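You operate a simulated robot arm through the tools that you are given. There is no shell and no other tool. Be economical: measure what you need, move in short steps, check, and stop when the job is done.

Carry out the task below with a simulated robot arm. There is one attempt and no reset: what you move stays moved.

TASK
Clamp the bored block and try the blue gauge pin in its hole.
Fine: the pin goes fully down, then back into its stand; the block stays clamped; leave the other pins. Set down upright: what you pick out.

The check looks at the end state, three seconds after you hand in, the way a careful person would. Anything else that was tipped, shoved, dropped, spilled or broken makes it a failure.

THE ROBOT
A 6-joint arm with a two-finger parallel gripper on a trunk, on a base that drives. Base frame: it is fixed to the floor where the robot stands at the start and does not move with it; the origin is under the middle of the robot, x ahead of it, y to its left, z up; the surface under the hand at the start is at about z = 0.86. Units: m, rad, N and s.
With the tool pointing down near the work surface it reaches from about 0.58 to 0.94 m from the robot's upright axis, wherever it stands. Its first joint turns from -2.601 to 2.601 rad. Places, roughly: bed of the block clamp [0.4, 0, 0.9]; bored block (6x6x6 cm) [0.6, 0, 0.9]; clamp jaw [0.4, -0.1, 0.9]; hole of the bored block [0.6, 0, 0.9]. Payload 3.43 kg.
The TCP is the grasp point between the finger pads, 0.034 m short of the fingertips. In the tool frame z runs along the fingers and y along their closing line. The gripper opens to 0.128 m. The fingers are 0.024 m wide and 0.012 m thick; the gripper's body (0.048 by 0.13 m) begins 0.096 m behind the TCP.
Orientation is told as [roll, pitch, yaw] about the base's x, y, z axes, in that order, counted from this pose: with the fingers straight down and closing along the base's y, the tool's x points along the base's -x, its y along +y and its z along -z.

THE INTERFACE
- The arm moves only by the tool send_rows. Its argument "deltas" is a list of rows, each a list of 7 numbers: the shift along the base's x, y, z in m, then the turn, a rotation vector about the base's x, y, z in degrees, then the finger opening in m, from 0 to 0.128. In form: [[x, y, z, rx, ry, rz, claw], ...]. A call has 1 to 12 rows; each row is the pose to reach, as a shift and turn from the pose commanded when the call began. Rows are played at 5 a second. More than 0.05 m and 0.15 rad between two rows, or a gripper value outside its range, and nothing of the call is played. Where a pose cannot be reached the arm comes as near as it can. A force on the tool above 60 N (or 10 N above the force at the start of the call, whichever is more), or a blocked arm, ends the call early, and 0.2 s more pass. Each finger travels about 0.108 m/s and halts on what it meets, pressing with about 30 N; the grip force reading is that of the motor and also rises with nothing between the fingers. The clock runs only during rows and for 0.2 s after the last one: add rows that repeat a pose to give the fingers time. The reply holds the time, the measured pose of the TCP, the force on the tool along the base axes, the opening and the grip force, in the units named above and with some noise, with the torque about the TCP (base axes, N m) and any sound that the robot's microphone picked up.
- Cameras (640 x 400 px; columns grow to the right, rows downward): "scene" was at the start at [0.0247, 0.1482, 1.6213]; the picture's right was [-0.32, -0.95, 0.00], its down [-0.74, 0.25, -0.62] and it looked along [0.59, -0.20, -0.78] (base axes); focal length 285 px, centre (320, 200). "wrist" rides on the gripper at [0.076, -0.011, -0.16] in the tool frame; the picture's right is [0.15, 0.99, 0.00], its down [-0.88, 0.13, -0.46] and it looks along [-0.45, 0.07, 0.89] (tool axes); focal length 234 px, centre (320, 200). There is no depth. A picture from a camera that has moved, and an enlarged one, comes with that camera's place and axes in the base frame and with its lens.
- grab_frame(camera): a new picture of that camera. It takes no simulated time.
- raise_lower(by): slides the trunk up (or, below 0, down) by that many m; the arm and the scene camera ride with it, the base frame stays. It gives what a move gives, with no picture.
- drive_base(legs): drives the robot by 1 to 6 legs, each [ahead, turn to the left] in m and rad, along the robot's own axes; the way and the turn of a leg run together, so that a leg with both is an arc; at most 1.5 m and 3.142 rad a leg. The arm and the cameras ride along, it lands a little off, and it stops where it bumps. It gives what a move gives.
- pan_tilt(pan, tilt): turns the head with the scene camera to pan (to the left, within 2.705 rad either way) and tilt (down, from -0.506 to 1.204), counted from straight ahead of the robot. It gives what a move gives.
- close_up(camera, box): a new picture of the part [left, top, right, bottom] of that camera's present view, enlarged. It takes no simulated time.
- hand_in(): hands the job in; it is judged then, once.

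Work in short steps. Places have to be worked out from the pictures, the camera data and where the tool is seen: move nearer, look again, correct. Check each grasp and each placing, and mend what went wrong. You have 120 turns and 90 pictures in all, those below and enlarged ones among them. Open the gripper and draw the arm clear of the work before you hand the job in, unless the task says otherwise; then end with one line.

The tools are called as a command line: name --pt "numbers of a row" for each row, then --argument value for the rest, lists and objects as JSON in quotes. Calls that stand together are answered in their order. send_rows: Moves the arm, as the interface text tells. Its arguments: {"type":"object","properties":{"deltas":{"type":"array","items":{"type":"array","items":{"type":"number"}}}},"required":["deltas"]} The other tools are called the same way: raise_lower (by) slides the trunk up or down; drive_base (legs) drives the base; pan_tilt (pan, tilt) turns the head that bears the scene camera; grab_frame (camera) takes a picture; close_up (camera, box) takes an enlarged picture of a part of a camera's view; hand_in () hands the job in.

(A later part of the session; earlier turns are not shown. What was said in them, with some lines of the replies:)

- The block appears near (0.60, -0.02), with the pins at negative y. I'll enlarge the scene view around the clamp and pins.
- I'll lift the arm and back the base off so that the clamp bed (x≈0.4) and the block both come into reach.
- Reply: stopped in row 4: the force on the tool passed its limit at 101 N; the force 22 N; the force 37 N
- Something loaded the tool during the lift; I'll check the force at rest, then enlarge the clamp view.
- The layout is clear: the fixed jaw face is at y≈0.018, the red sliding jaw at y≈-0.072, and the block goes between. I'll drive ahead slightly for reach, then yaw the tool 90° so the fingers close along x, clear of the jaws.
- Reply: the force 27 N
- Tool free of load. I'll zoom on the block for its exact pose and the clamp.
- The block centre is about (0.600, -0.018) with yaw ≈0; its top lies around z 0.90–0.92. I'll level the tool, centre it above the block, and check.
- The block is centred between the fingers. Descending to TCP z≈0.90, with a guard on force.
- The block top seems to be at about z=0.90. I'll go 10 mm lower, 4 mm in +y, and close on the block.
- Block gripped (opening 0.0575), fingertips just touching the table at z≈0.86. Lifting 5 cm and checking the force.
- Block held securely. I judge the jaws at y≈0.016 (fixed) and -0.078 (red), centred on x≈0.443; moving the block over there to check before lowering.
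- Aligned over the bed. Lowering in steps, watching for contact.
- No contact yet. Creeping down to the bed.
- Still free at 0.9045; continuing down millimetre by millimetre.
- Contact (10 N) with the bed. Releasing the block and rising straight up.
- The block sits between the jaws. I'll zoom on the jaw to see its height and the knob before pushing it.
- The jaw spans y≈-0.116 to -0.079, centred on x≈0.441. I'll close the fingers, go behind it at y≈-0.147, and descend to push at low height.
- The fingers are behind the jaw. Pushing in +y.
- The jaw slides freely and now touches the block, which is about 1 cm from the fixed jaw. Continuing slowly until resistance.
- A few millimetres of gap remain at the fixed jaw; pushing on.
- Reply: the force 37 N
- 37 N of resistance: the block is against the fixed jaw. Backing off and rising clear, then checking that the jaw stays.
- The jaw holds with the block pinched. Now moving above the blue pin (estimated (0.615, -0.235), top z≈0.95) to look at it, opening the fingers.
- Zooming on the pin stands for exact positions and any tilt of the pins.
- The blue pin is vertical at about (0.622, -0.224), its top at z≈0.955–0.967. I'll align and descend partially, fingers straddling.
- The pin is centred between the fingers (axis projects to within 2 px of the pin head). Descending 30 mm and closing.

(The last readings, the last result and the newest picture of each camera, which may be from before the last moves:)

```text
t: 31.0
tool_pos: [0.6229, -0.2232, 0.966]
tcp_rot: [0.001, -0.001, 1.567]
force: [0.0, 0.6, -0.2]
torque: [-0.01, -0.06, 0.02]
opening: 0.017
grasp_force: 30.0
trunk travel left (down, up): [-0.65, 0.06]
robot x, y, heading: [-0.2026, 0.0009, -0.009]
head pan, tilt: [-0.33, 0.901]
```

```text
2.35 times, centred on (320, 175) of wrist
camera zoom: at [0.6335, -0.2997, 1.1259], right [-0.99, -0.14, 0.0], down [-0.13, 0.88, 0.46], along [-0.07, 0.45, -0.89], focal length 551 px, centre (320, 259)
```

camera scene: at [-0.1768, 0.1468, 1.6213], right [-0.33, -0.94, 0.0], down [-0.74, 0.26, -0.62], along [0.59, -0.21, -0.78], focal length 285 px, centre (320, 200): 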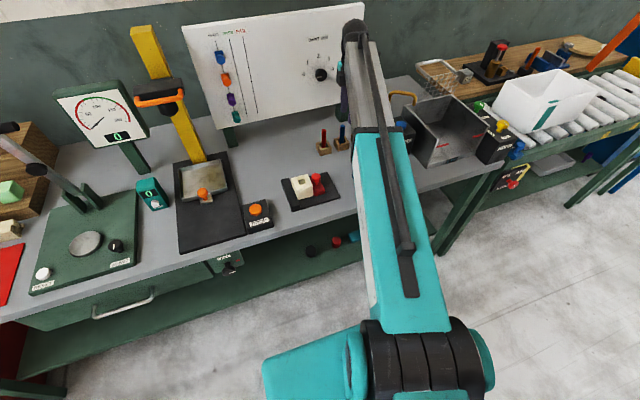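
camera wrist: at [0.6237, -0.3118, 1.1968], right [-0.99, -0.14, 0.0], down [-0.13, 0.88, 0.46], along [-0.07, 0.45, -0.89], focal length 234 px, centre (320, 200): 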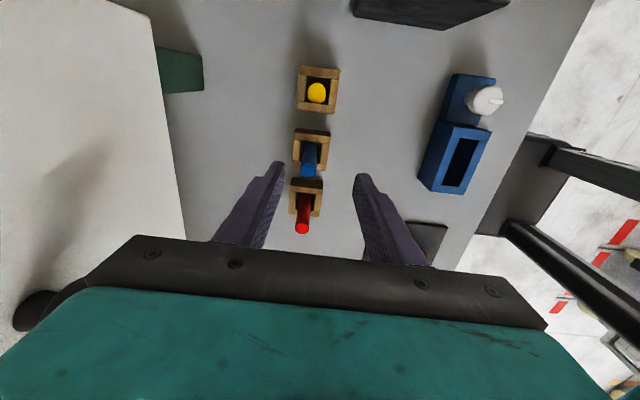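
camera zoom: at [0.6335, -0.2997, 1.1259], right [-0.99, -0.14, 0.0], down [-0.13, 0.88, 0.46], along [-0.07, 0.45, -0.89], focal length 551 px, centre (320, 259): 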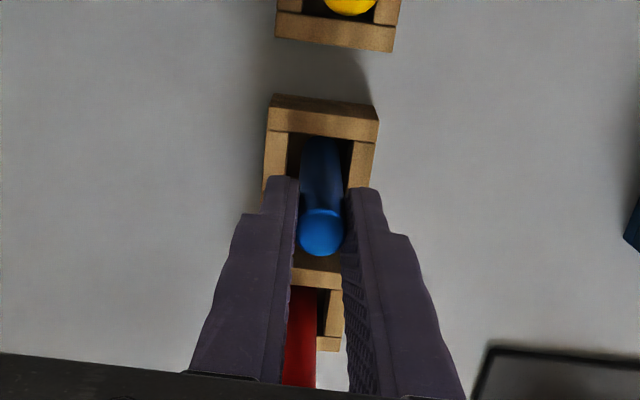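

Pin gripped (17 mm diameter). Lifting it straight out by 80 mm.

send_rows --pt "0 0 0.01 0 0 0 0.01" --pt "0 0 0.03 0 0 0 0.01" --pt "0 0 0.05 0 0 0 0.01" --pt "0 0 0.07 0 0 0 0.01" --pt "0 0 0.08 0 0 0 0.01" --pt "0 0 0.08 0 0 0 0.01"

close_up --camera "wrist" --box '[200, 50, 440, 260]'

close_up --camera "scene" --box '[280, 80, 380, 220]'

```text
t: 32.4
tool_pos: [0.624, -0.2241, 1.0474]
tcp_rot: [-0.001, -0.001, 1.566]
force: [-0.5, 0.5, -0.9]
torque: [-0.01, -0.02, -0.01]
opening: 0.017
grasp_force: 29.9
trunk travel left (down, up): [-0.65, 0.06]
robot x, y, heading: [-0.2023, 0.0013, -0.008]
head pan, tilt: [-0.33, 0.901]
```

```text
1.90 times, centred on (320, 155) of wrist
camera zoom: at [0.6351, -0.3001, 1.2069], right [-0.99, -0.14, 0.0], down [-0.13, 0.88, 0.46], along [-0.07, 0.45, -0.89], focal length 446 px, centre (320, 286)
```

zoom: 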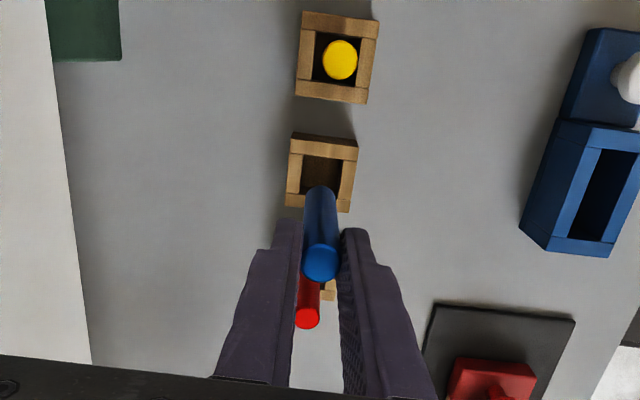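

```text
2.86 times, centred on (330, 150) of scene
camera zoom: at [-0.1764, 0.1467, 1.6213], right [-0.33, -0.94, 0.0], down [-0.74, 0.26, -0.62], along [0.59, -0.21, -0.78], focal length 813 px, centre (291, 343)
```

zoom: 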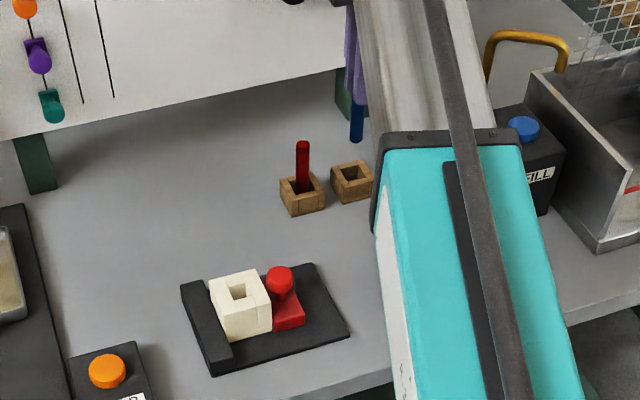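

The pin is held upright, its bottom at z≈0.954, above block (≈0.925) and knob (≈0.933). Carrying it around by −x then +y to above the hole (~(0.442, -0.012)).

send_rows --pt "-0.04 0 0 0 0 0 0.01" --pt "-0.08 0 0 0 0 0 0.01" --pt "-0.1 0.04 0 0 0 0 0.01" --pt "-0.11 0.085 0 0 0 0 0.01" --pt "-0.115 0.13 0 0 0 0 0.01" --pt "-0.12 0.17 0 0 0 0 0.01" --pt "-0.125 0.2 0 0 0 0 0.01" --pt "-0.15 0.212 0 0 0 0 0.01" --pt "-0.17 0.212 0 0 0 0 0.01" --pt "-0.182 0.212 0 0 0 0 0.01" --pt "-0.182 0.212 0 0 0 0 0.01"

close_up --camera "wrist" --box '[220, 50, 420, 250]'

close_up --camera "scene" --box '[250, 110, 360, 220]'

```text
t: 34.8
tool_pos: [0.4409, -0.0101, 1.0456]
tcp_rot: [0.0, -0.001, 1.569]
force: [1.1, -0.7, -1.8]
torque: [-0.01, 0.01, -0.02]
opening: 0.0168
grasp_force: 29.7
trunk travel left (down, up): [-0.65, 0.06]
robot x, y, heading: [-0.2028, 0.0019, -0.009]
head pan, tilt: [-0.33, 0.901]
```

```text
2.00 times, centred on (320, 150) of wrist
camera zoom: at [0.4517, -0.0867, 1.206], right [-0.99, -0.14, 0.0], down [-0.13, 0.88, 0.46], along [-0.07, 0.45, -0.89], focal length 468 px, centre (320, 300)
```

zoom: 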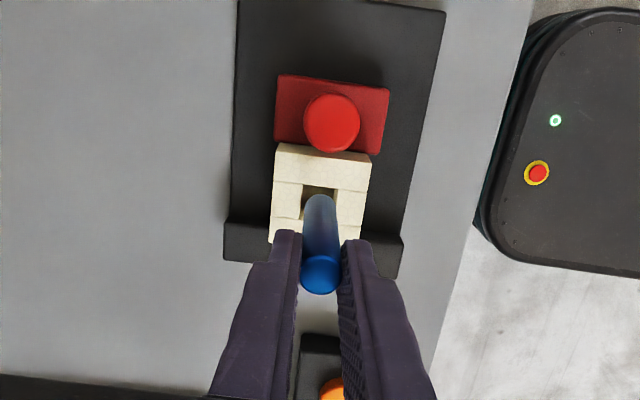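

```text
3.64 times, centred on (305, 165) of scene
camera zoom: at [-0.1765, 0.1468, 1.6213], right [-0.33, -0.94, 0.0], down [-0.74, 0.26, -0.62], along [0.59, -0.21, -0.78], focal length 1035 px, centre (374, 327)
```

zoom: 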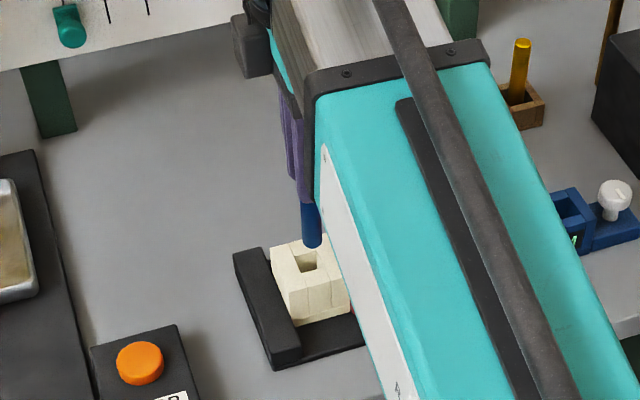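

Zooming in on pin tip and hole from both cameras.

close_up --camera "wrist" --box '[285, 110, 355, 200]'

close_up --camera "scene" --box '[305, 150, 355, 210]'

```text
4.44 times, centred on (320, 155) of wrist
camera zoom: at [0.4517, -0.0867, 1.206], right [-0.99, -0.14, 0.0], down [-0.13, 0.88, 0.46], along [-0.07, 0.45, -0.89], focal length 1041 px, centre (320, 400)
```

zoom: 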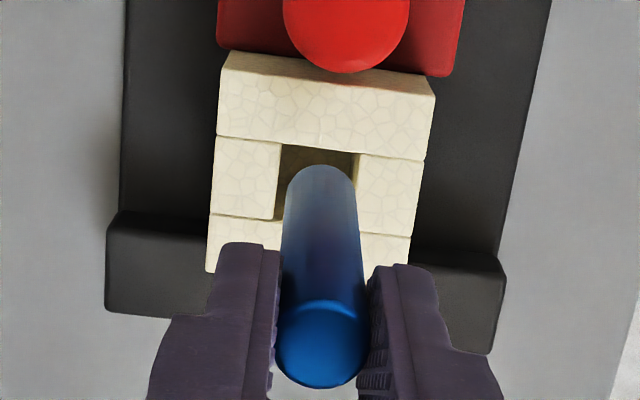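

```text
6.67 times, centred on (330, 180) of scene
camera zoom: at [-0.1765, 0.1468, 1.6213], right [-0.33, -0.94, 0.0], down [-0.74, 0.26, -0.62], along [0.59, -0.21, -0.78], focal length 1897 px, centre (253, 333)
```

zoom: 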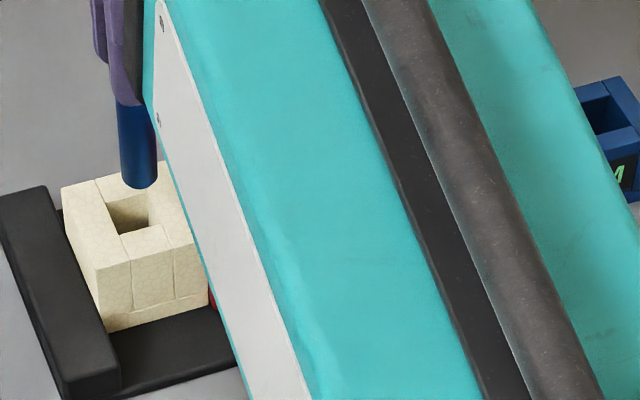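

Both cameras agree the pin tip is about 4.5 mm short of the hole centre in y (and ~1 mm in x). Correcting and lowering to just above the hole.

send_rows --pt "0.001 0.0045 0 0 0 0 0.01" --pt "0.001 0.0045 -0.008 0 0 0 0.01" --pt "0.001 0.0045 -0.015 0 0 0 0.01" --pt "0.001 0.0045 -0.015 0 0 0 0.01"

close_up --camera "wrist" --box '[285, 110, 355, 200]'

close_up --camera "scene" --box '[290, 150, 340, 200]'

```text
t: 35.8
tool_pos: [0.443, -0.0078, 1.0308]
tcp_rot: [0.001, -0.002, 1.57]
force: [0.5, 0.2, -1.2]
torque: [0.0, 0.01, -0.04]
opening: 0.017
grasp_force: 29.9
trunk travel left (down, up): [-0.65, 0.06]
robot x, y, heading: [-0.2029, -0.0008, -0.01]
head pan, tilt: [-0.33, 0.901]
```

```text
4.44 times, centred on (320, 155) of wrist
camera zoom: at [0.4533, -0.0832, 1.1907], right [-0.99, -0.14, 0.0], down [-0.13, 0.88, 0.46], along [-0.07, 0.45, -0.89], focal length 1041 px, centre (320, 400)
```

zoom: 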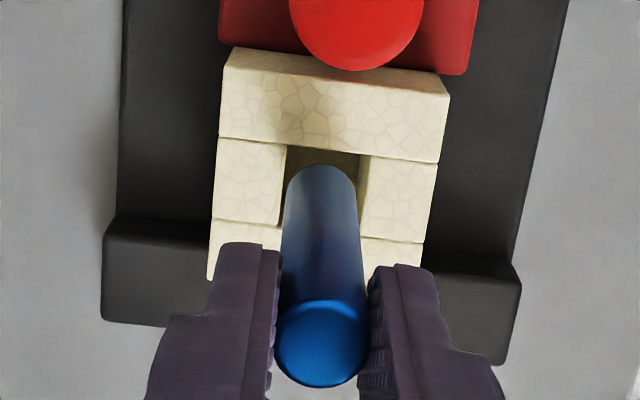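

```text
8.00 times, centred on (315, 175) of scene
camera zoom: at [-0.1766, 0.1468, 1.6213], right [-0.33, -0.94, 0.0], down [-0.74, 0.26, -0.62], along [0.59, -0.21, -0.78], focal length 2277 px, centre (360, 400)
```

zoom: 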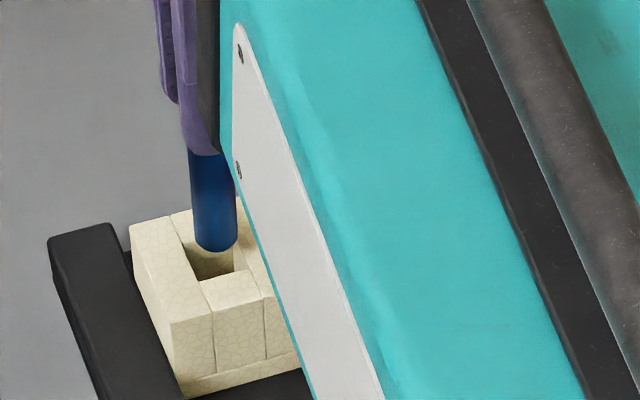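

Alignment looks within ~1 mm. Fine-tuning and entering the hole by 20 mm, watching forces.

send_rows --pt "-0.0006 0.0005 -0.003 0 0 0 0.01" --pt "-0.0006 0.0005 -0.008 0 0 0 0.01" --pt "-0.0006 0.0005 -0.012 0 0 0 0.01" --pt "-0.0006 0.0005 -0.016 0 0 0 0.01" --pt "-0.0006 0.0005 -0.02 0 0 0 0.01" --pt "-0.0006 0.0005 -0.02 0 0 0 0.01"

close_up --camera "wrist" --box '[285, 110, 355, 200]'

close_up --camera "scene" --box '[290, 150, 340, 200]'

```text
t: 37.2
tool_pos: [0.442, -0.0064, 1.011]
tcp_rot: [0.001, 0.0, 1.569]
force: [0.1, -0.5, -0.3]
torque: [-0.04, -0.01, 0.03]
opening: 0.0171
grasp_force: 30.4
trunk travel left (down, up): [-0.65, 0.06]
robot x, y, heading: [-0.1987, 0.0005, -0.01]
head pan, tilt: [-0.33, 0.901]
```

```text
4.44 times, centred on (320, 155) of wrist
camera zoom: at [0.4524, -0.0829, 1.1716], right [-0.99, -0.14, 0.0], down [-0.13, 0.88, 0.46], along [-0.07, 0.45, -0.89], focal length 1041 px, centre (320, 400)
```

zoom: 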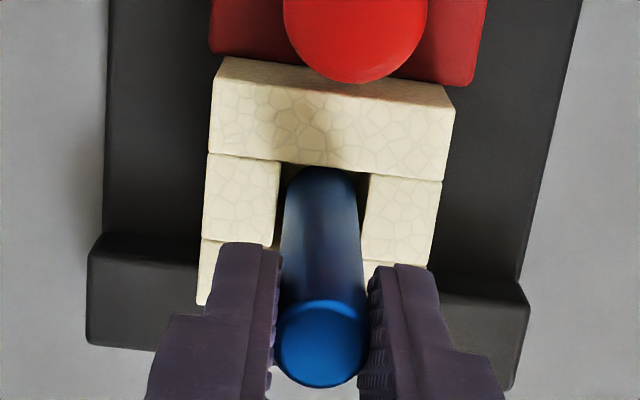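

```text
8.00 times, centred on (315, 175) of scene
camera zoom: at [-0.1766, 0.1468, 1.6213], right [-0.33, -0.94, 0.0], down [-0.74, 0.26, -0.62], along [0.59, -0.21, -0.78], focal length 2277 px, centre (360, 400)
```

zoom: 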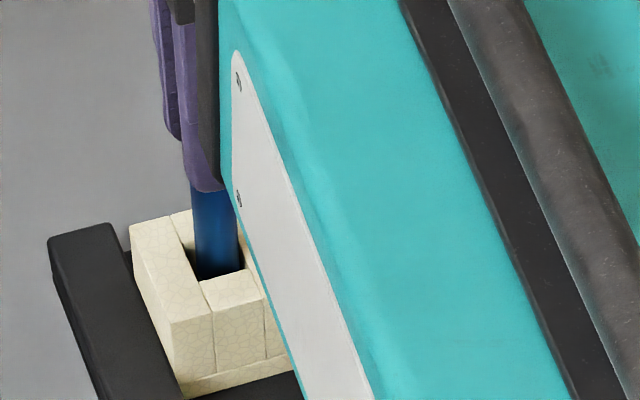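

The pin has entered freely. Descending another 38 mm with a 1 mm +y trim.

send_rows --pt "0 0.001 -0.005 0 0 0 0.01" --pt "0 0.001 -0.012 0 0 0 0.01" --pt "0 0.001 -0.019 0 0 0 0.01" --pt "0 0.001 -0.026 0 0 0 0.01" --pt "0 0.001 -0.032 0 0 0 0.01" --pt "0 0.001 -0.038 0 0 0 0.01" --pt "0 0.001 -0.038 0 0 0 0.01"

close_up --camera "wrist" --box '[285, 110, 355, 200]'

close_up --camera "scene" --box '[290, 150, 340, 200]'

```text
t: 38.8
tool_pos: [0.4425, -0.0039, 0.9749]
tcp_rot: [-0.004, -0.001, 1.571]
force: [5.1, -1.4, 23.4]
torque: [-0.1, -0.42, 0.04]
opening: 0.0172
grasp_force: 30.1
trunk travel left (down, up): [-0.65, 0.06]
robot x, y, heading: [-0.2008, 0.0045, -0.007]
head pan, tilt: [-0.33, 0.901]
```

```text
4.44 times, centred on (320, 155) of wrist
camera zoom: at [0.4518, -0.0813, 1.1344], right [-0.99, -0.14, 0.0], down [-0.13, 0.88, 0.46], along [-0.06, 0.45, -0.89], focal length 1041 px, centre (320, 400)
```

zoom: 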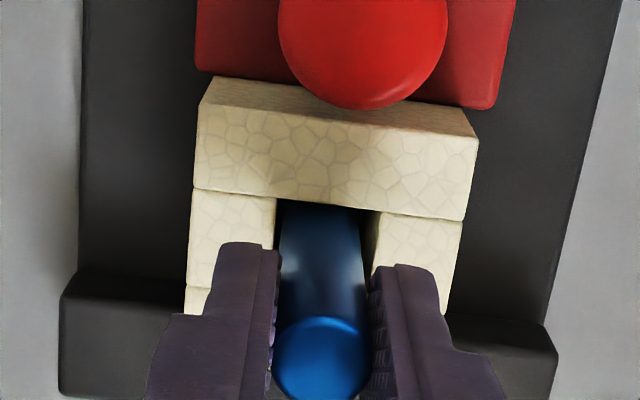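

```text
8.00 times, centred on (315, 175) of scene
camera zoom: at [-0.1783, 0.1467, 1.6215], right [-0.33, -0.94, 0.0], down [-0.74, 0.26, -0.62], along [0.59, -0.21, -0.78], focal length 2277 px, centre (360, 400)
```

zoom: 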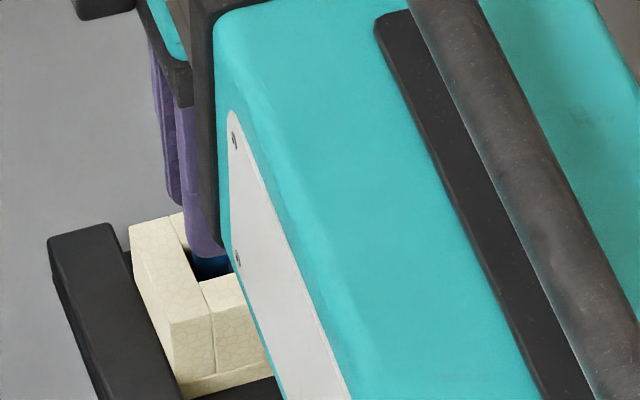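

Contact at 23 N and the pin slid up ~8 mm in the pads, so it's probably on the floor of the hole. I'll relax the grip to let it drop fully, then look at the protrusion.

send_rows --pt "0 0 0.004 0 0 0 0.01" --pt "0 0 0.006 0 0 0 0.025" --pt "0 0 0.006 0 0 0 0.04" --pt "0 0 0.006 0 0 0 0.05" --pt "0 0 0.03 0 0 0 0.05" --pt "0 0 0.05 0 0 0 0.05" --pt "0 0 0.06 0 0 0 0.05" --pt "0 0 0.06 0 0 0 0.05"

close_up --camera "wrist" --box '[250, 90, 390, 220]'

close_up --camera "scene" --box '[280, 140, 340, 200]'

```text
t: 40.6
tool_pos: [0.4427, -0.0047, 1.0348]
tcp_rot: [0.001, -0.002, 1.568]
force: [0.4, -0.3, 0.1]
torque: [-0.01, -0.02, -0.02]
opening: 0.0498
grasp_force: 0.1
trunk travel left (down, up): [-0.65, 0.06]
robot x, y, heading: [-0.2041, 0.0028, -0.004]
head pan, tilt: [-0.33, 0.901]
```

```text
3.08 times, centred on (320, 155) of wrist
camera zoom: at [0.4534, -0.0826, 1.1943], right [-0.99, -0.14, 0.0], down [-0.13, 0.88, 0.46], along [-0.06, 0.45, -0.89], focal length 720 px, centre (320, 338)
```

zoom: 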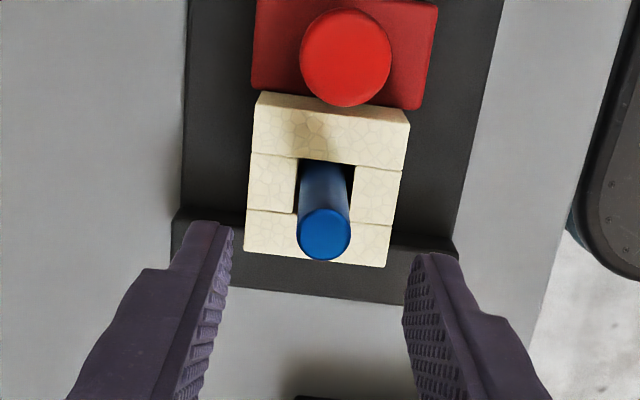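

```text
6.67 times, centred on (310, 170) of scene
camera zoom: at [-0.1767, 0.1468, 1.6213], right [-0.33, -0.94, 0.0], down [-0.74, 0.26, -0.62], along [0.59, -0.21, -0.78], focal length 1897 px, centre (387, 400)
```

zoom: 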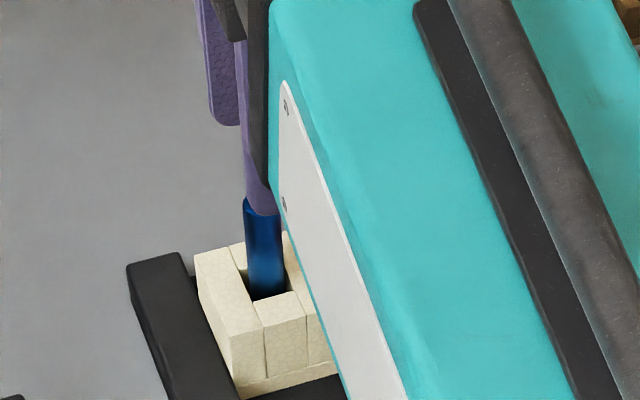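

The pin protrudes to z≈0.975. I'll press it lightly from above with closed fingers to confirm it is bottomed rather than stuck.

send_rows --pt "0 -0.002 0 0 0 0 0.02" --pt "0 -0.003 0 0 0 0 0.0" --pt "0 -0.003 -0.008 0 0 0 0.0" --pt "0 -0.003 -0.014 0 0 0 0.0" --pt "0 -0.003 -0.018 0 0 0 0.0" --pt "0 -0.003 -0.022 0 0 0 0.0" --pt "0 -0.003 -0.025 0 0 0 0.0" --pt "0 -0.003 -0.028 0 0 0 0.0"

```text
t: 42.4
tool_pos: [0.4411, -0.0089, 1.0074]
tcp_rot: [-0.008, -0.001, 1.569]
force: [0.6, -0.1, 35.6]
torque: [0.12, 0.0, -0.01]
opening: 0.0
grasp_force: 29.7
trunk travel left (down, up): [-0.65, 0.06]
robot x, y, heading: [-0.199, 0.0034, -0.011]
head pan, tilt: [-0.33, 0.901]
```

A firm stop at 35 N with the tip at z≈0.974, no further travel. Rising to view the pin and block unobstructed.

send_rows --pt "0 0 0.01 0 0 0 0.0" --pt "0 0 0.03 0 0 0 0.02" --pt "0.04 0 0.035 0 0 0 0.05" --pt "0.085 0 0.035 0 0 0 0.05" --pt "0.085 0 0.035 0 0 0 0.05"

close_up --camera "wrist" --box '[330, 50, 490, 220]'

close_up --camera "scene" --box '[270, 140, 340, 210]'

```text
t: 43.6
tool_pos: [0.5278, -0.0098, 1.041]
tcp_rot: [0.002, -0.001, 1.57]
force: [-0.1, 0.5, 0.1]
torque: [-0.02, 0.01, 0.03]
opening: 0.05
grasp_force: 0.1
trunk travel left (down, up): [-0.65, 0.06]
robot x, y, heading: [-0.2072, 0.003, -0.006]
head pan, tilt: [-0.33, 0.901]
```

```text
2.35 times, centred on (410, 135) of wrist
camera zoom: at [0.5381, -0.0861, 1.2011], right [-0.99, -0.14, 0.0], down [-0.13, 0.88, 0.46], along [-0.06, 0.45, -0.89], focal length 551 px, centre (108, 353)
```

zoom: 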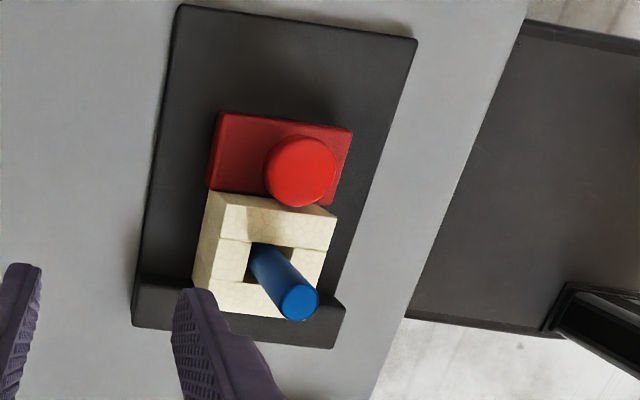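

```text
5.71 times, centred on (305, 175) of scene
camera zoom: at [-0.1771, 0.1468, 1.6213], right [-0.33, -0.94, 0.0], down [-0.74, 0.26, -0.62], along [0.59, -0.21, -0.78], focal length 1626 px, centre (406, 343)
```

zoom: 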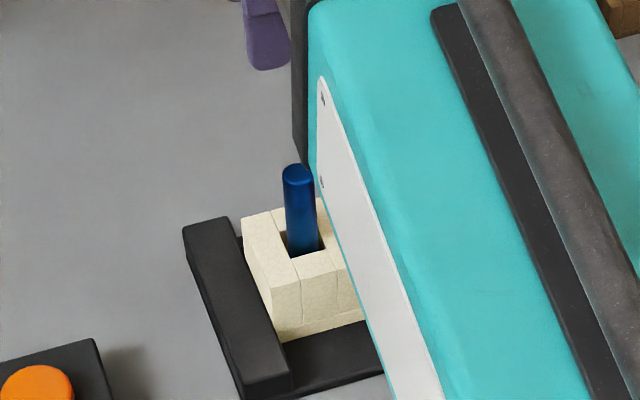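

The pin stands vertical and fully seated, and the jaw touches the block. Returning above it and descending to regrip.

send_rows --pt "-0.04 0 0 0 0 0 0.05" --pt "-0.084 0 0 0 0 0 0.05" --pt "-0.0845 0 -0.01 0 0 0 0.05" --pt "-0.0845 0 -0.025 0 0 0 0.05" --pt "-0.0845 0 -0.04 0 0 0 0.05" --pt "-0.0845 0 -0.04 0 0 0 0.05"

close_up --camera "wrist" --box '[250, 90, 390, 220]'

```text
t: 45.0
tool_pos: [0.4411, -0.0084, 0.9991]
tcp_rot: [-0.003, -0.001, 1.569]
force: [-0.2, -0.5, -0.5]
torque: [0.0, 0.0, -0.02]
opening: 0.05
grasp_force: 0.2
trunk travel left (down, up): [-0.65, 0.06]
robot x, y, heading: [-0.2019, 0.0062, -0.008]
head pan, tilt: [-0.33, 0.901]
```

```text
3.08 times, centred on (320, 155) of wrist
camera zoom: at [0.4518, -0.0846, 1.1598], right [-0.99, -0.14, 0.0], down [-0.13, 0.88, 0.46], along [-0.06, 0.45, -0.89], focal length 720 px, centre (320, 338)
```

zoom: 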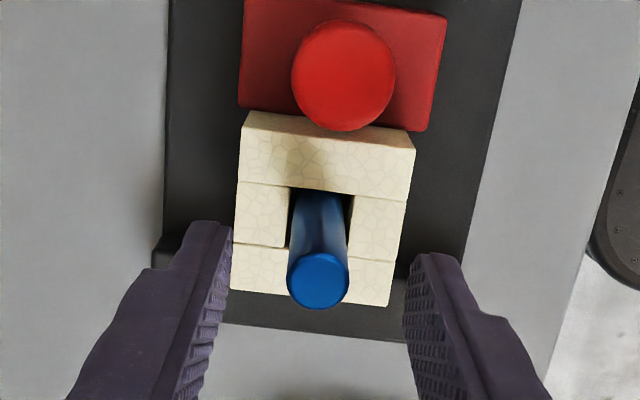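

Well aligned. Descending 20 mm and gripping the pin.

send_rows --pt "0 0 -0.01 0 0 0 0.05" --pt "0 0 -0.02 0 0 0 0.05" --pt "0 0 -0.02 0 0 0 0.03" --pt "0 0 -0.02 0 0 0 0.01" --pt "0 0 -0.02 0 0 0 0.01" --pt "0 0 -0.02 0 0 0 0.01"

close_up --camera "wrist" --box '[250, 90, 390, 220]'

```text
t: 46.4
tool_pos: [0.4413, -0.0087, 0.9801]
tcp_rot: [-0.001, -0.003, 1.567]
force: [0.3, 0.8, 1.0]
torque: [0.0, -0.01, 0.04]
opening: 0.0171
grasp_force: 30.6
trunk travel left (down, up): [-0.65, 0.06]
robot x, y, heading: [-0.2089, -0.0006, -0.012]
head pan, tilt: [-0.33, 0.901]
```

```text
3.08 times, centred on (320, 155) of wrist
camera zoom: at [0.4519, -0.085, 1.1396], right [-0.99, -0.14, 0.0], down [-0.13, 0.88, 0.46], along [-0.07, 0.45, -0.89], focal length 720 px, centre (320, 338)
```

zoom: 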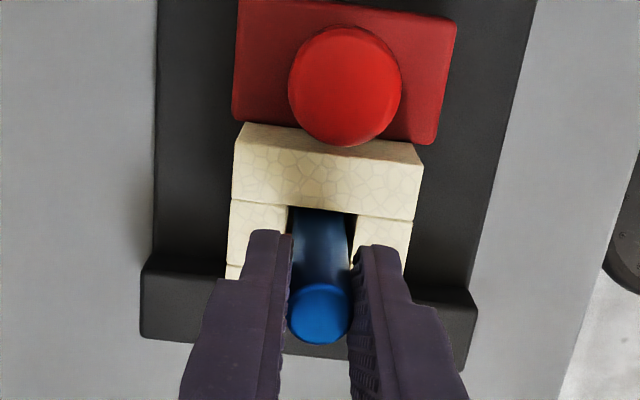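

Gripped with no side load. Lifting straight up 70 mm.

send_rows --pt "0 0 0.008 0 0 0 0.01" --pt "0 0 0.02 0 0 0 0.01" --pt "0 0 0.035 0 0 0 0.01" --pt "0 0 0.05 0 0 0 0.01" --pt "0 0 0.065 0 0 0 0.01" --pt "0 0 0.073 0 0 0 0.01" --pt "0 0 0.073 0 0 0 0.01"

close_up --camera "scene" --box '[270, 130, 350, 210]'

```text
t: 48.0
tool_pos: [0.4416, -0.0098, 1.0541]
tcp_rot: [0.001, -0.001, 1.569]
force: [0.2, 0.3, -1.2]
torque: [-0.03, 0.02, -0.01]
opening: 0.0169
grasp_force: 30.8
trunk travel left (down, up): [-0.65, 0.06]
robot x, y, heading: [-0.2033, 0.0012, -0.006]
head pan, tilt: [-0.33, 0.901]
```

```text
5.00 times, centred on (310, 170) of scene
camera zoom: at [-0.1766, 0.1468, 1.6213], right [-0.33, -0.94, 0.0], down [-0.74, 0.26, -0.62], along [0.59, -0.21, -0.78], focal length 1423 px, centre (370, 350)
```

zoom: 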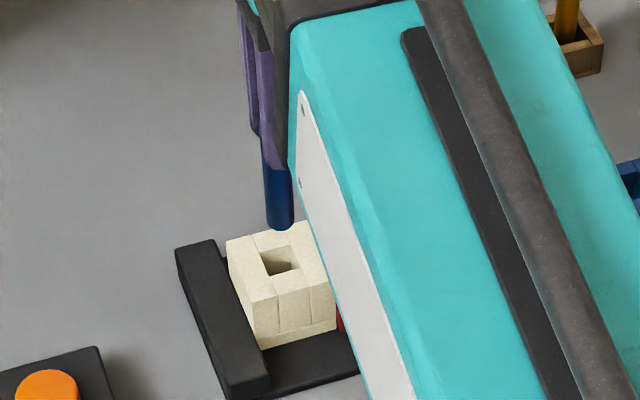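

Pin is out, block still clamped. Carrying the pin back along the reverse path to above its stand.

send_rows --pt "0.03 0 0 0 0 0 0.01" --pt "0.055 -0.015 0 0 0 0 0.01" --pt "0.065 -0.055 0 0 0 0 0.01" --pt "0.07 -0.1 0 0 0 0 0.01" --pt "0.075 -0.14 0 0 0 0 0.01" --pt "0.08 -0.18 0 0 0 0 0.01" --pt "0.1 -0.215 0 0 0 0 0.01" --pt "0.14 -0.215 0 0 0 0 0.01" --pt "0.17 -0.215 0 0 0 0 0.01" --pt "0.181 -0.215 0 0 0 0 0.01" --pt "0.181 -0.215 0 0 0 0 0.01"

close_up --camera "wrist" --box '[260, 70, 380, 200]'

close_up --camera "scene" --box '[310, 100, 380, 170]'

```text
t: 50.4
tool_pos: [0.6231, -0.2252, 1.0533]
tcp_rot: [0.001, -0.001, 1.568]
force: [-0.2, -1.4, -1.3]
torque: [-0.04, 0.01, -0.02]
opening: 0.017
grasp_force: 29.8
trunk travel left (down, up): [-0.65, 0.06]
robot x, y, heading: [-0.2009, 0.0065, -0.012]
head pan, tilt: [-0.33, 0.901]
```

```text
3.08 times, centred on (320, 135) of wrist
camera zoom: at [0.6339, -0.3023, 1.2128], right [-0.99, -0.14, 0.0], down [-0.13, 0.88, 0.46], along [-0.06, 0.45, -0.89], focal length 720 px, centre (320, 400)
```

zoom: 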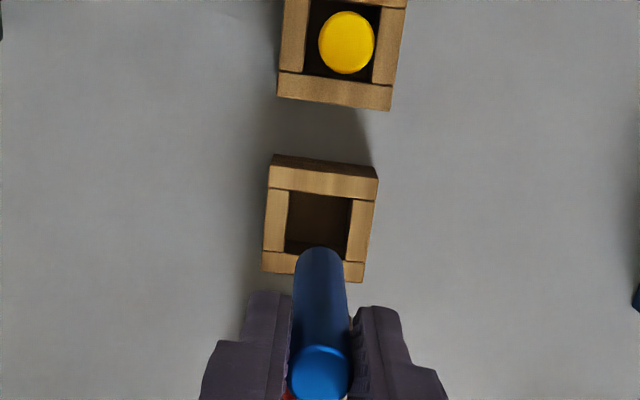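

```text
5.71 times, centred on (345, 135) of scene
camera zoom: at [-0.1765, 0.1468, 1.6213], right [-0.33, -0.94, 0.0], down [-0.74, 0.26, -0.62], along [0.59, -0.21, -0.78], focal length 1626 px, centre (177, 571)
```

zoom: 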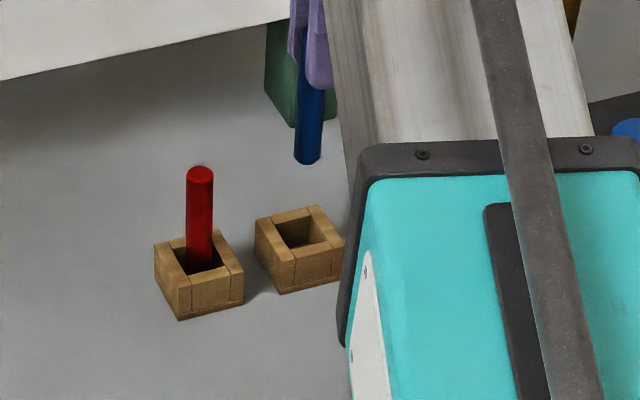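

Pin and stand hole are aligned within the ~5 mm clearance, both by pictures and by the recorded pose. Lowering to 10 mm above the expected bottom.

send_rows --pt "0 -0.0005 -0.02 0 0 0 0.01" --pt "0 -0.0005 -0.04 0 0 0 0.01" --pt "0 -0.0005 -0.05 0 0 0 0.01" --pt "0 -0.0005 -0.058 0 0 0 0.01" --pt "0 -0.0005 -0.066 0 0 0 0.01" --pt "0 -0.0005 -0.074 0 0 0 0.01" --pt "0 -0.0005 -0.082 0 0 0 0.01" --pt "0 -0.0005 -0.082 0 0 0 0.01"

close_up --camera "wrist" --box '[260, 70, 380, 200]'

close_up --camera "scene" --box '[310, 100, 380, 170]'

```text
t: 52.2
tool_pos: [0.6242, -0.2253, 0.9713]
tcp_rot: [0.001, -0.001, 1.57]
force: [-0.2, 0.0, -0.8]
torque: [-0.01, -0.02, 0.01]
opening: 0.0171
grasp_force: 29.7
trunk travel left (down, up): [-0.65, 0.06]
robot x, y, heading: [-0.2029, 0.0024, -0.009]
head pan, tilt: [-0.33, 0.901]
```

```text
3.08 times, centred on (320, 135) of wrist
camera zoom: at [0.634, -0.301, 1.131], right [-0.99, -0.14, 0.0], down [-0.13, 0.88, 0.46], along [-0.06, 0.45, -0.89], focal length 720 px, centre (320, 400)
```

zoom: 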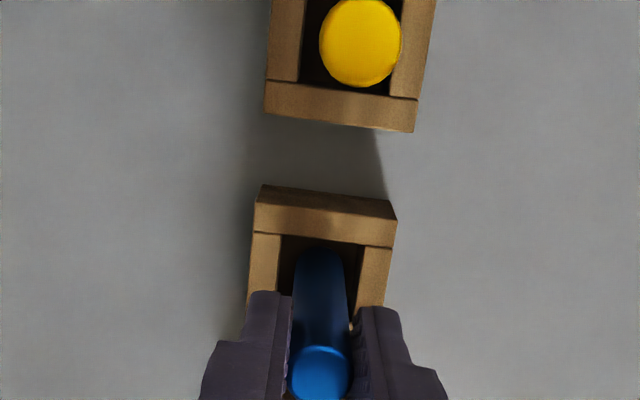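

```text
5.71 times, centred on (345, 135) of scene
camera zoom: at [-0.1765, 0.1467, 1.6213], right [-0.33, -0.94, 0.0], down [-0.74, 0.26, -0.62], along [0.59, -0.21, -0.78], focal length 1626 px, centre (177, 571)
```

zoom: 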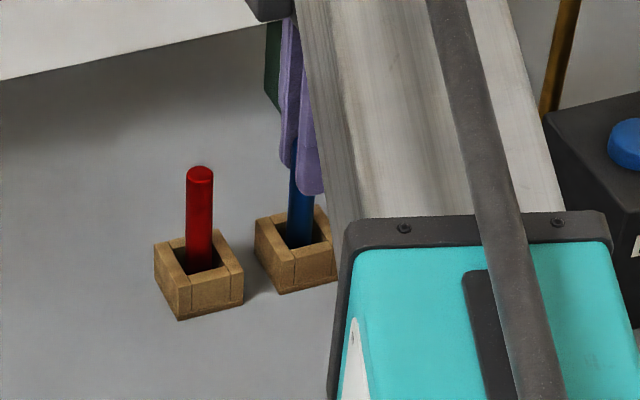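

The pin is inside the stand with no contact force. Creeping down to its floor.

send_rows --pt "0 0 -0.003 0 0 0 0.01" --pt "0 0 -0.006 0 0 0 0.01" --pt "0 0 -0.009 0 0 0 0.01" --pt "0 0 -0.01 0 0 0 0.01"

```text
t: 53.2
tool_pos: [0.6234, -0.2224, 0.9656]
tcp_rot: [-0.005, 0.0, 1.57]
force: [1.1, -1.1, 24.3]
torque: [-0.04, -0.18, -0.03]
opening: 0.017
grasp_force: 30.1
trunk travel left (down, up): [-0.65, 0.06]
robot x, y, heading: [-0.2047, -0.0038, -0.005]
head pan, tilt: [-0.33, 0.901]
```

Contact with the floor. Relieving the load, releasing and rising straight up.

send_rows --pt "0 0 0.004 0 0 0 0.01" --pt "0 0 0.005 0 0 0 0.02" --pt "0 0 0.005 0 0 0 0.035" --pt "0 0 0.005 0 0 0 0.05" --pt "0 0 0.005 0 0 0 0.05" --pt "0 0 0.03 0 0 0 0.05" --pt "0 0 0.06 0 0 0 0.05" --pt "0 0 0.075 0 0 0 0.05" --pt "0 0 0.075 0 0 0 0.05"

close_up --camera "wrist" --box '[230, 50, 410, 240]'

close_up --camera "scene" --box '[310, 100, 380, 170]'

```text
t: 55.2
tool_pos: [0.6242, -0.2235, 1.0347]
tcp_rot: [0.001, -0.002, 1.57]
force: [-0.2, 0.3, -0.3]
torque: [-0.01, 0.0, 0.03]
opening: 0.05
grasp_force: 0.1
trunk travel left (down, up): [-0.65, 0.06]
robot x, y, heading: [-0.2042, 0.0064, -0.009]
head pan, tilt: [-0.33, 0.901]
```

```text
2.11 times, centred on (320, 145) of wrist
camera zoom: at [0.6347, -0.3002, 1.1952], right [-0.99, -0.14, 0.0], down [-0.13, 0.88, 0.46], along [-0.07, 0.45, -0.89], focal length 493 px, centre (320, 316)
```

zoom: 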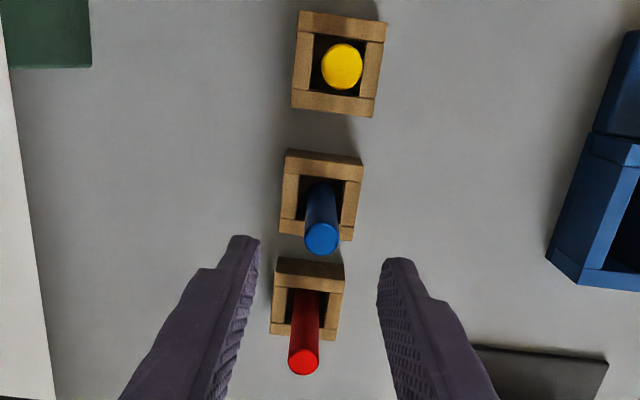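

```text
5.71 times, centred on (345, 135) of scene
camera zoom: at [-0.1766, 0.1467, 1.6213], right [-0.33, -0.94, 0.0], down [-0.74, 0.26, -0.62], along [0.59, -0.21, -0.78], focal length 1626 px, centre (177, 571)
```

zoom: 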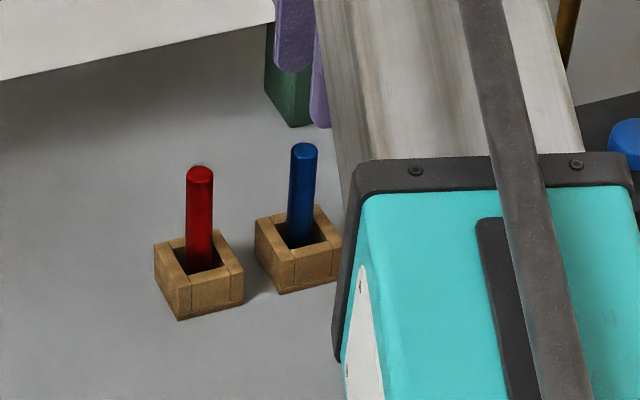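

The blue pin stands upright in its stand. Moving the arm to the free area near (0.66, 0.02) and checking the whole scene.

send_rows --pt "0 0.01 0.01 0 0 0 0.05" --pt "0 0.05 0.015 0 0 0 0.05" --pt "0 0.1 0.015 0 0 0 0.05" --pt "0.01 0.15 0.015 0 0 0 0.05" --pt "0.02 0.2 0.015 0 0 0 0.05" --pt "0.03 0.24 0.015 0 0 0 0.05" --pt "0.03 0.24 0.015 0 0 0 0.05"

grab_frame --camera "scene"

close_up --camera "wrist" --box '[400, 20, 560, 200]'

close_up --camera "scene" --box '[270, 100, 410, 220]'

```text
refused: row 4 steps farther than a row can; nothing moved
```

```text
26 pictures are left
camera scene: at [-0.1766, 0.1467, 1.6213], right [-0.33, -0.94, 0.0], down [-0.74, 0.26, -0.62], along [0.59, -0.21, -0.78], focal length 285 px, centre (320, 200)
```

scene: 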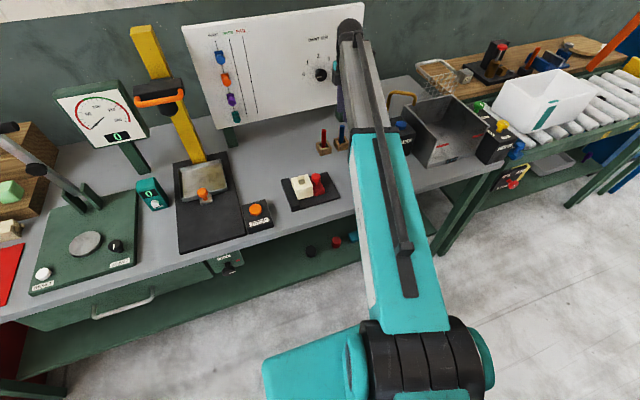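

```text
2.22 times, centred on (480, 110) of wrist
camera zoom: at [0.6347, -0.3002, 1.1952], right [-0.99, -0.14, 0.0], down [-0.13, 0.88, 0.46], along [-0.07, 0.45, -0.89], focal length 520 px, centre (-36, 400)
```

zoom: 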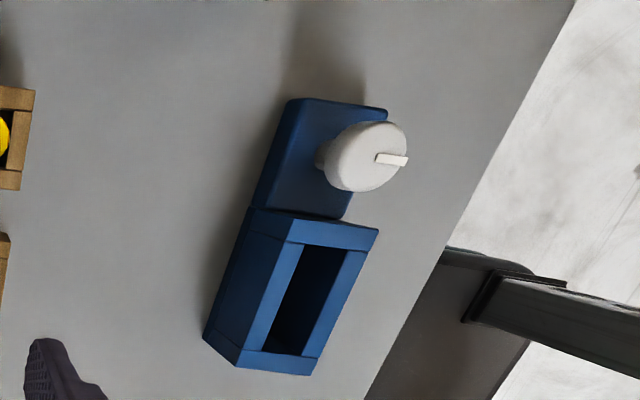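

```text
3.33 times, centred on (340, 160) of scene
camera zoom: at [-0.1766, 0.1467, 1.6213], right [-0.33, -0.94, 0.0], down [-0.74, 0.26, -0.62], along [0.59, -0.21, -0.78], focal length 949 px, centre (253, 333)
```

zoom: 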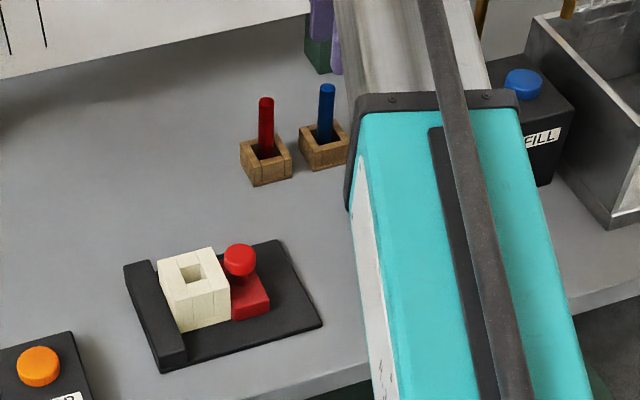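

The scene is in order; the move was refused on step size, so I resend it with smaller steps.

send_rows --pt "0 0.01 0.01 0 0 0 0.05" --pt "0 0.05 0.015 0 0 0 0.05" --pt "0 0.09 0.015 0 0 0 0.05" --pt "0.005 0.13 0.015 0 0 0 0.05" --pt "0.01 0.17 0.015 0 0 0 0.05" --pt "0.015 0.21 0.015 0 0 0 0.05" --pt "0.02 0.24 0.015 0 0 0 0.05" --pt "0.02 0.24 0.015 0 0 0 0.05"

grab_frame --camera "wrist"

close_up --camera "scene" --box '[280, 165, 340, 215]'

close_up --camera "scene" --box '[300, 100, 420, 180]'

```text
t: 57.0
tool_pos: [0.643, 0.0136, 1.048]
tcp_rot: [0.0, -0.001, 1.568]
force: [0.0, 0.7, 0.0]
torque: [0.01, -0.01, -0.03]
opening: 0.05
grasp_force: 0.1
trunk travel left (down, up): [-0.65, 0.06]
robot x, y, heading: [-0.2013, 0.0013, -0.004]
head pan, tilt: [-0.33, 0.901]
```

```text
23 pictures are left
camera wrist: at [0.6539, -0.0631, 1.2076], right [-0.99, -0.14, 0.0], down [-0.13, 0.88, 0.46], along [-0.06, 0.45, -0.89], focal length 234 px, centre (320, 200)
```

wrist: 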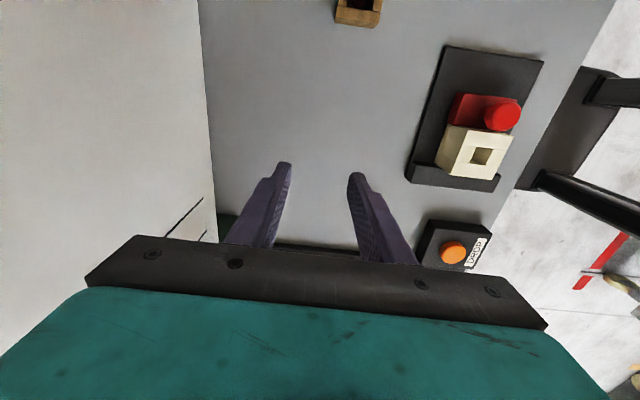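

```text
8.00 times, centred on (310, 190) of scene
camera zoom: at [-0.1766, 0.1467, 1.6213], right [-0.33, -0.94, 0.0], down [-0.74, 0.26, -0.62], along [0.59, -0.21, -0.78], focal length 2277 px, centre (400, 280)
```

zoom: 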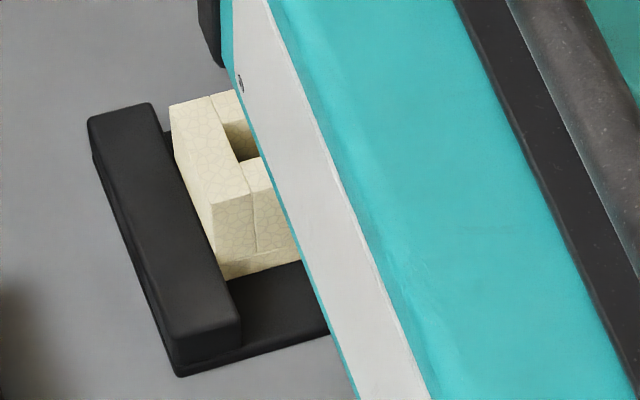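

```text
5.00 times, centred on (360, 140) of scene
camera zoom: at [-0.1766, 0.1467, 1.6213], right [-0.33, -0.94, 0.0], down [-0.74, 0.26, -0.62], along [0.59, -0.21, -0.78], focal length 1423 px, centre (120, 500)
```

zoom: 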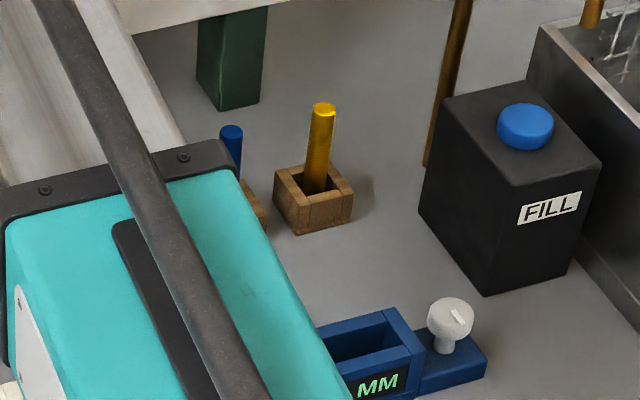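

Zooming on the clamp from the wrist camera to verify that there's no gap at either jaw.

close_up --camera "wrist" --box '[400, 80, 530, 200]'

```text
3.33 times, centred on (465, 140) of wrist
camera zoom: at [0.6539, -0.0631, 1.2076], right [-0.99, -0.14, 0.0], down [-0.13, 0.88, 0.46], along [-0.06, 0.45, -0.89], focal length 781 px, centre (-163, 400)
```

zoom: 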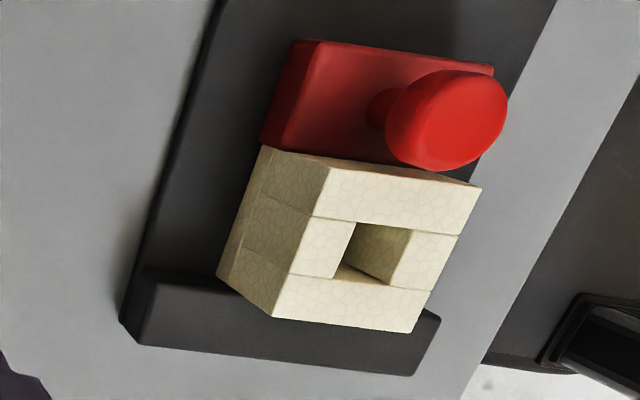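

Both jaws touch the block, the blue pin is back upright in its stand, and the arm is clear with the gripper open. Handing in.

hand_in

```text
The job is handed in.
```

The block is clamped, the blue pin went down to a firm stop in its hole and is back upright in its stand, and the other pins were not touched.
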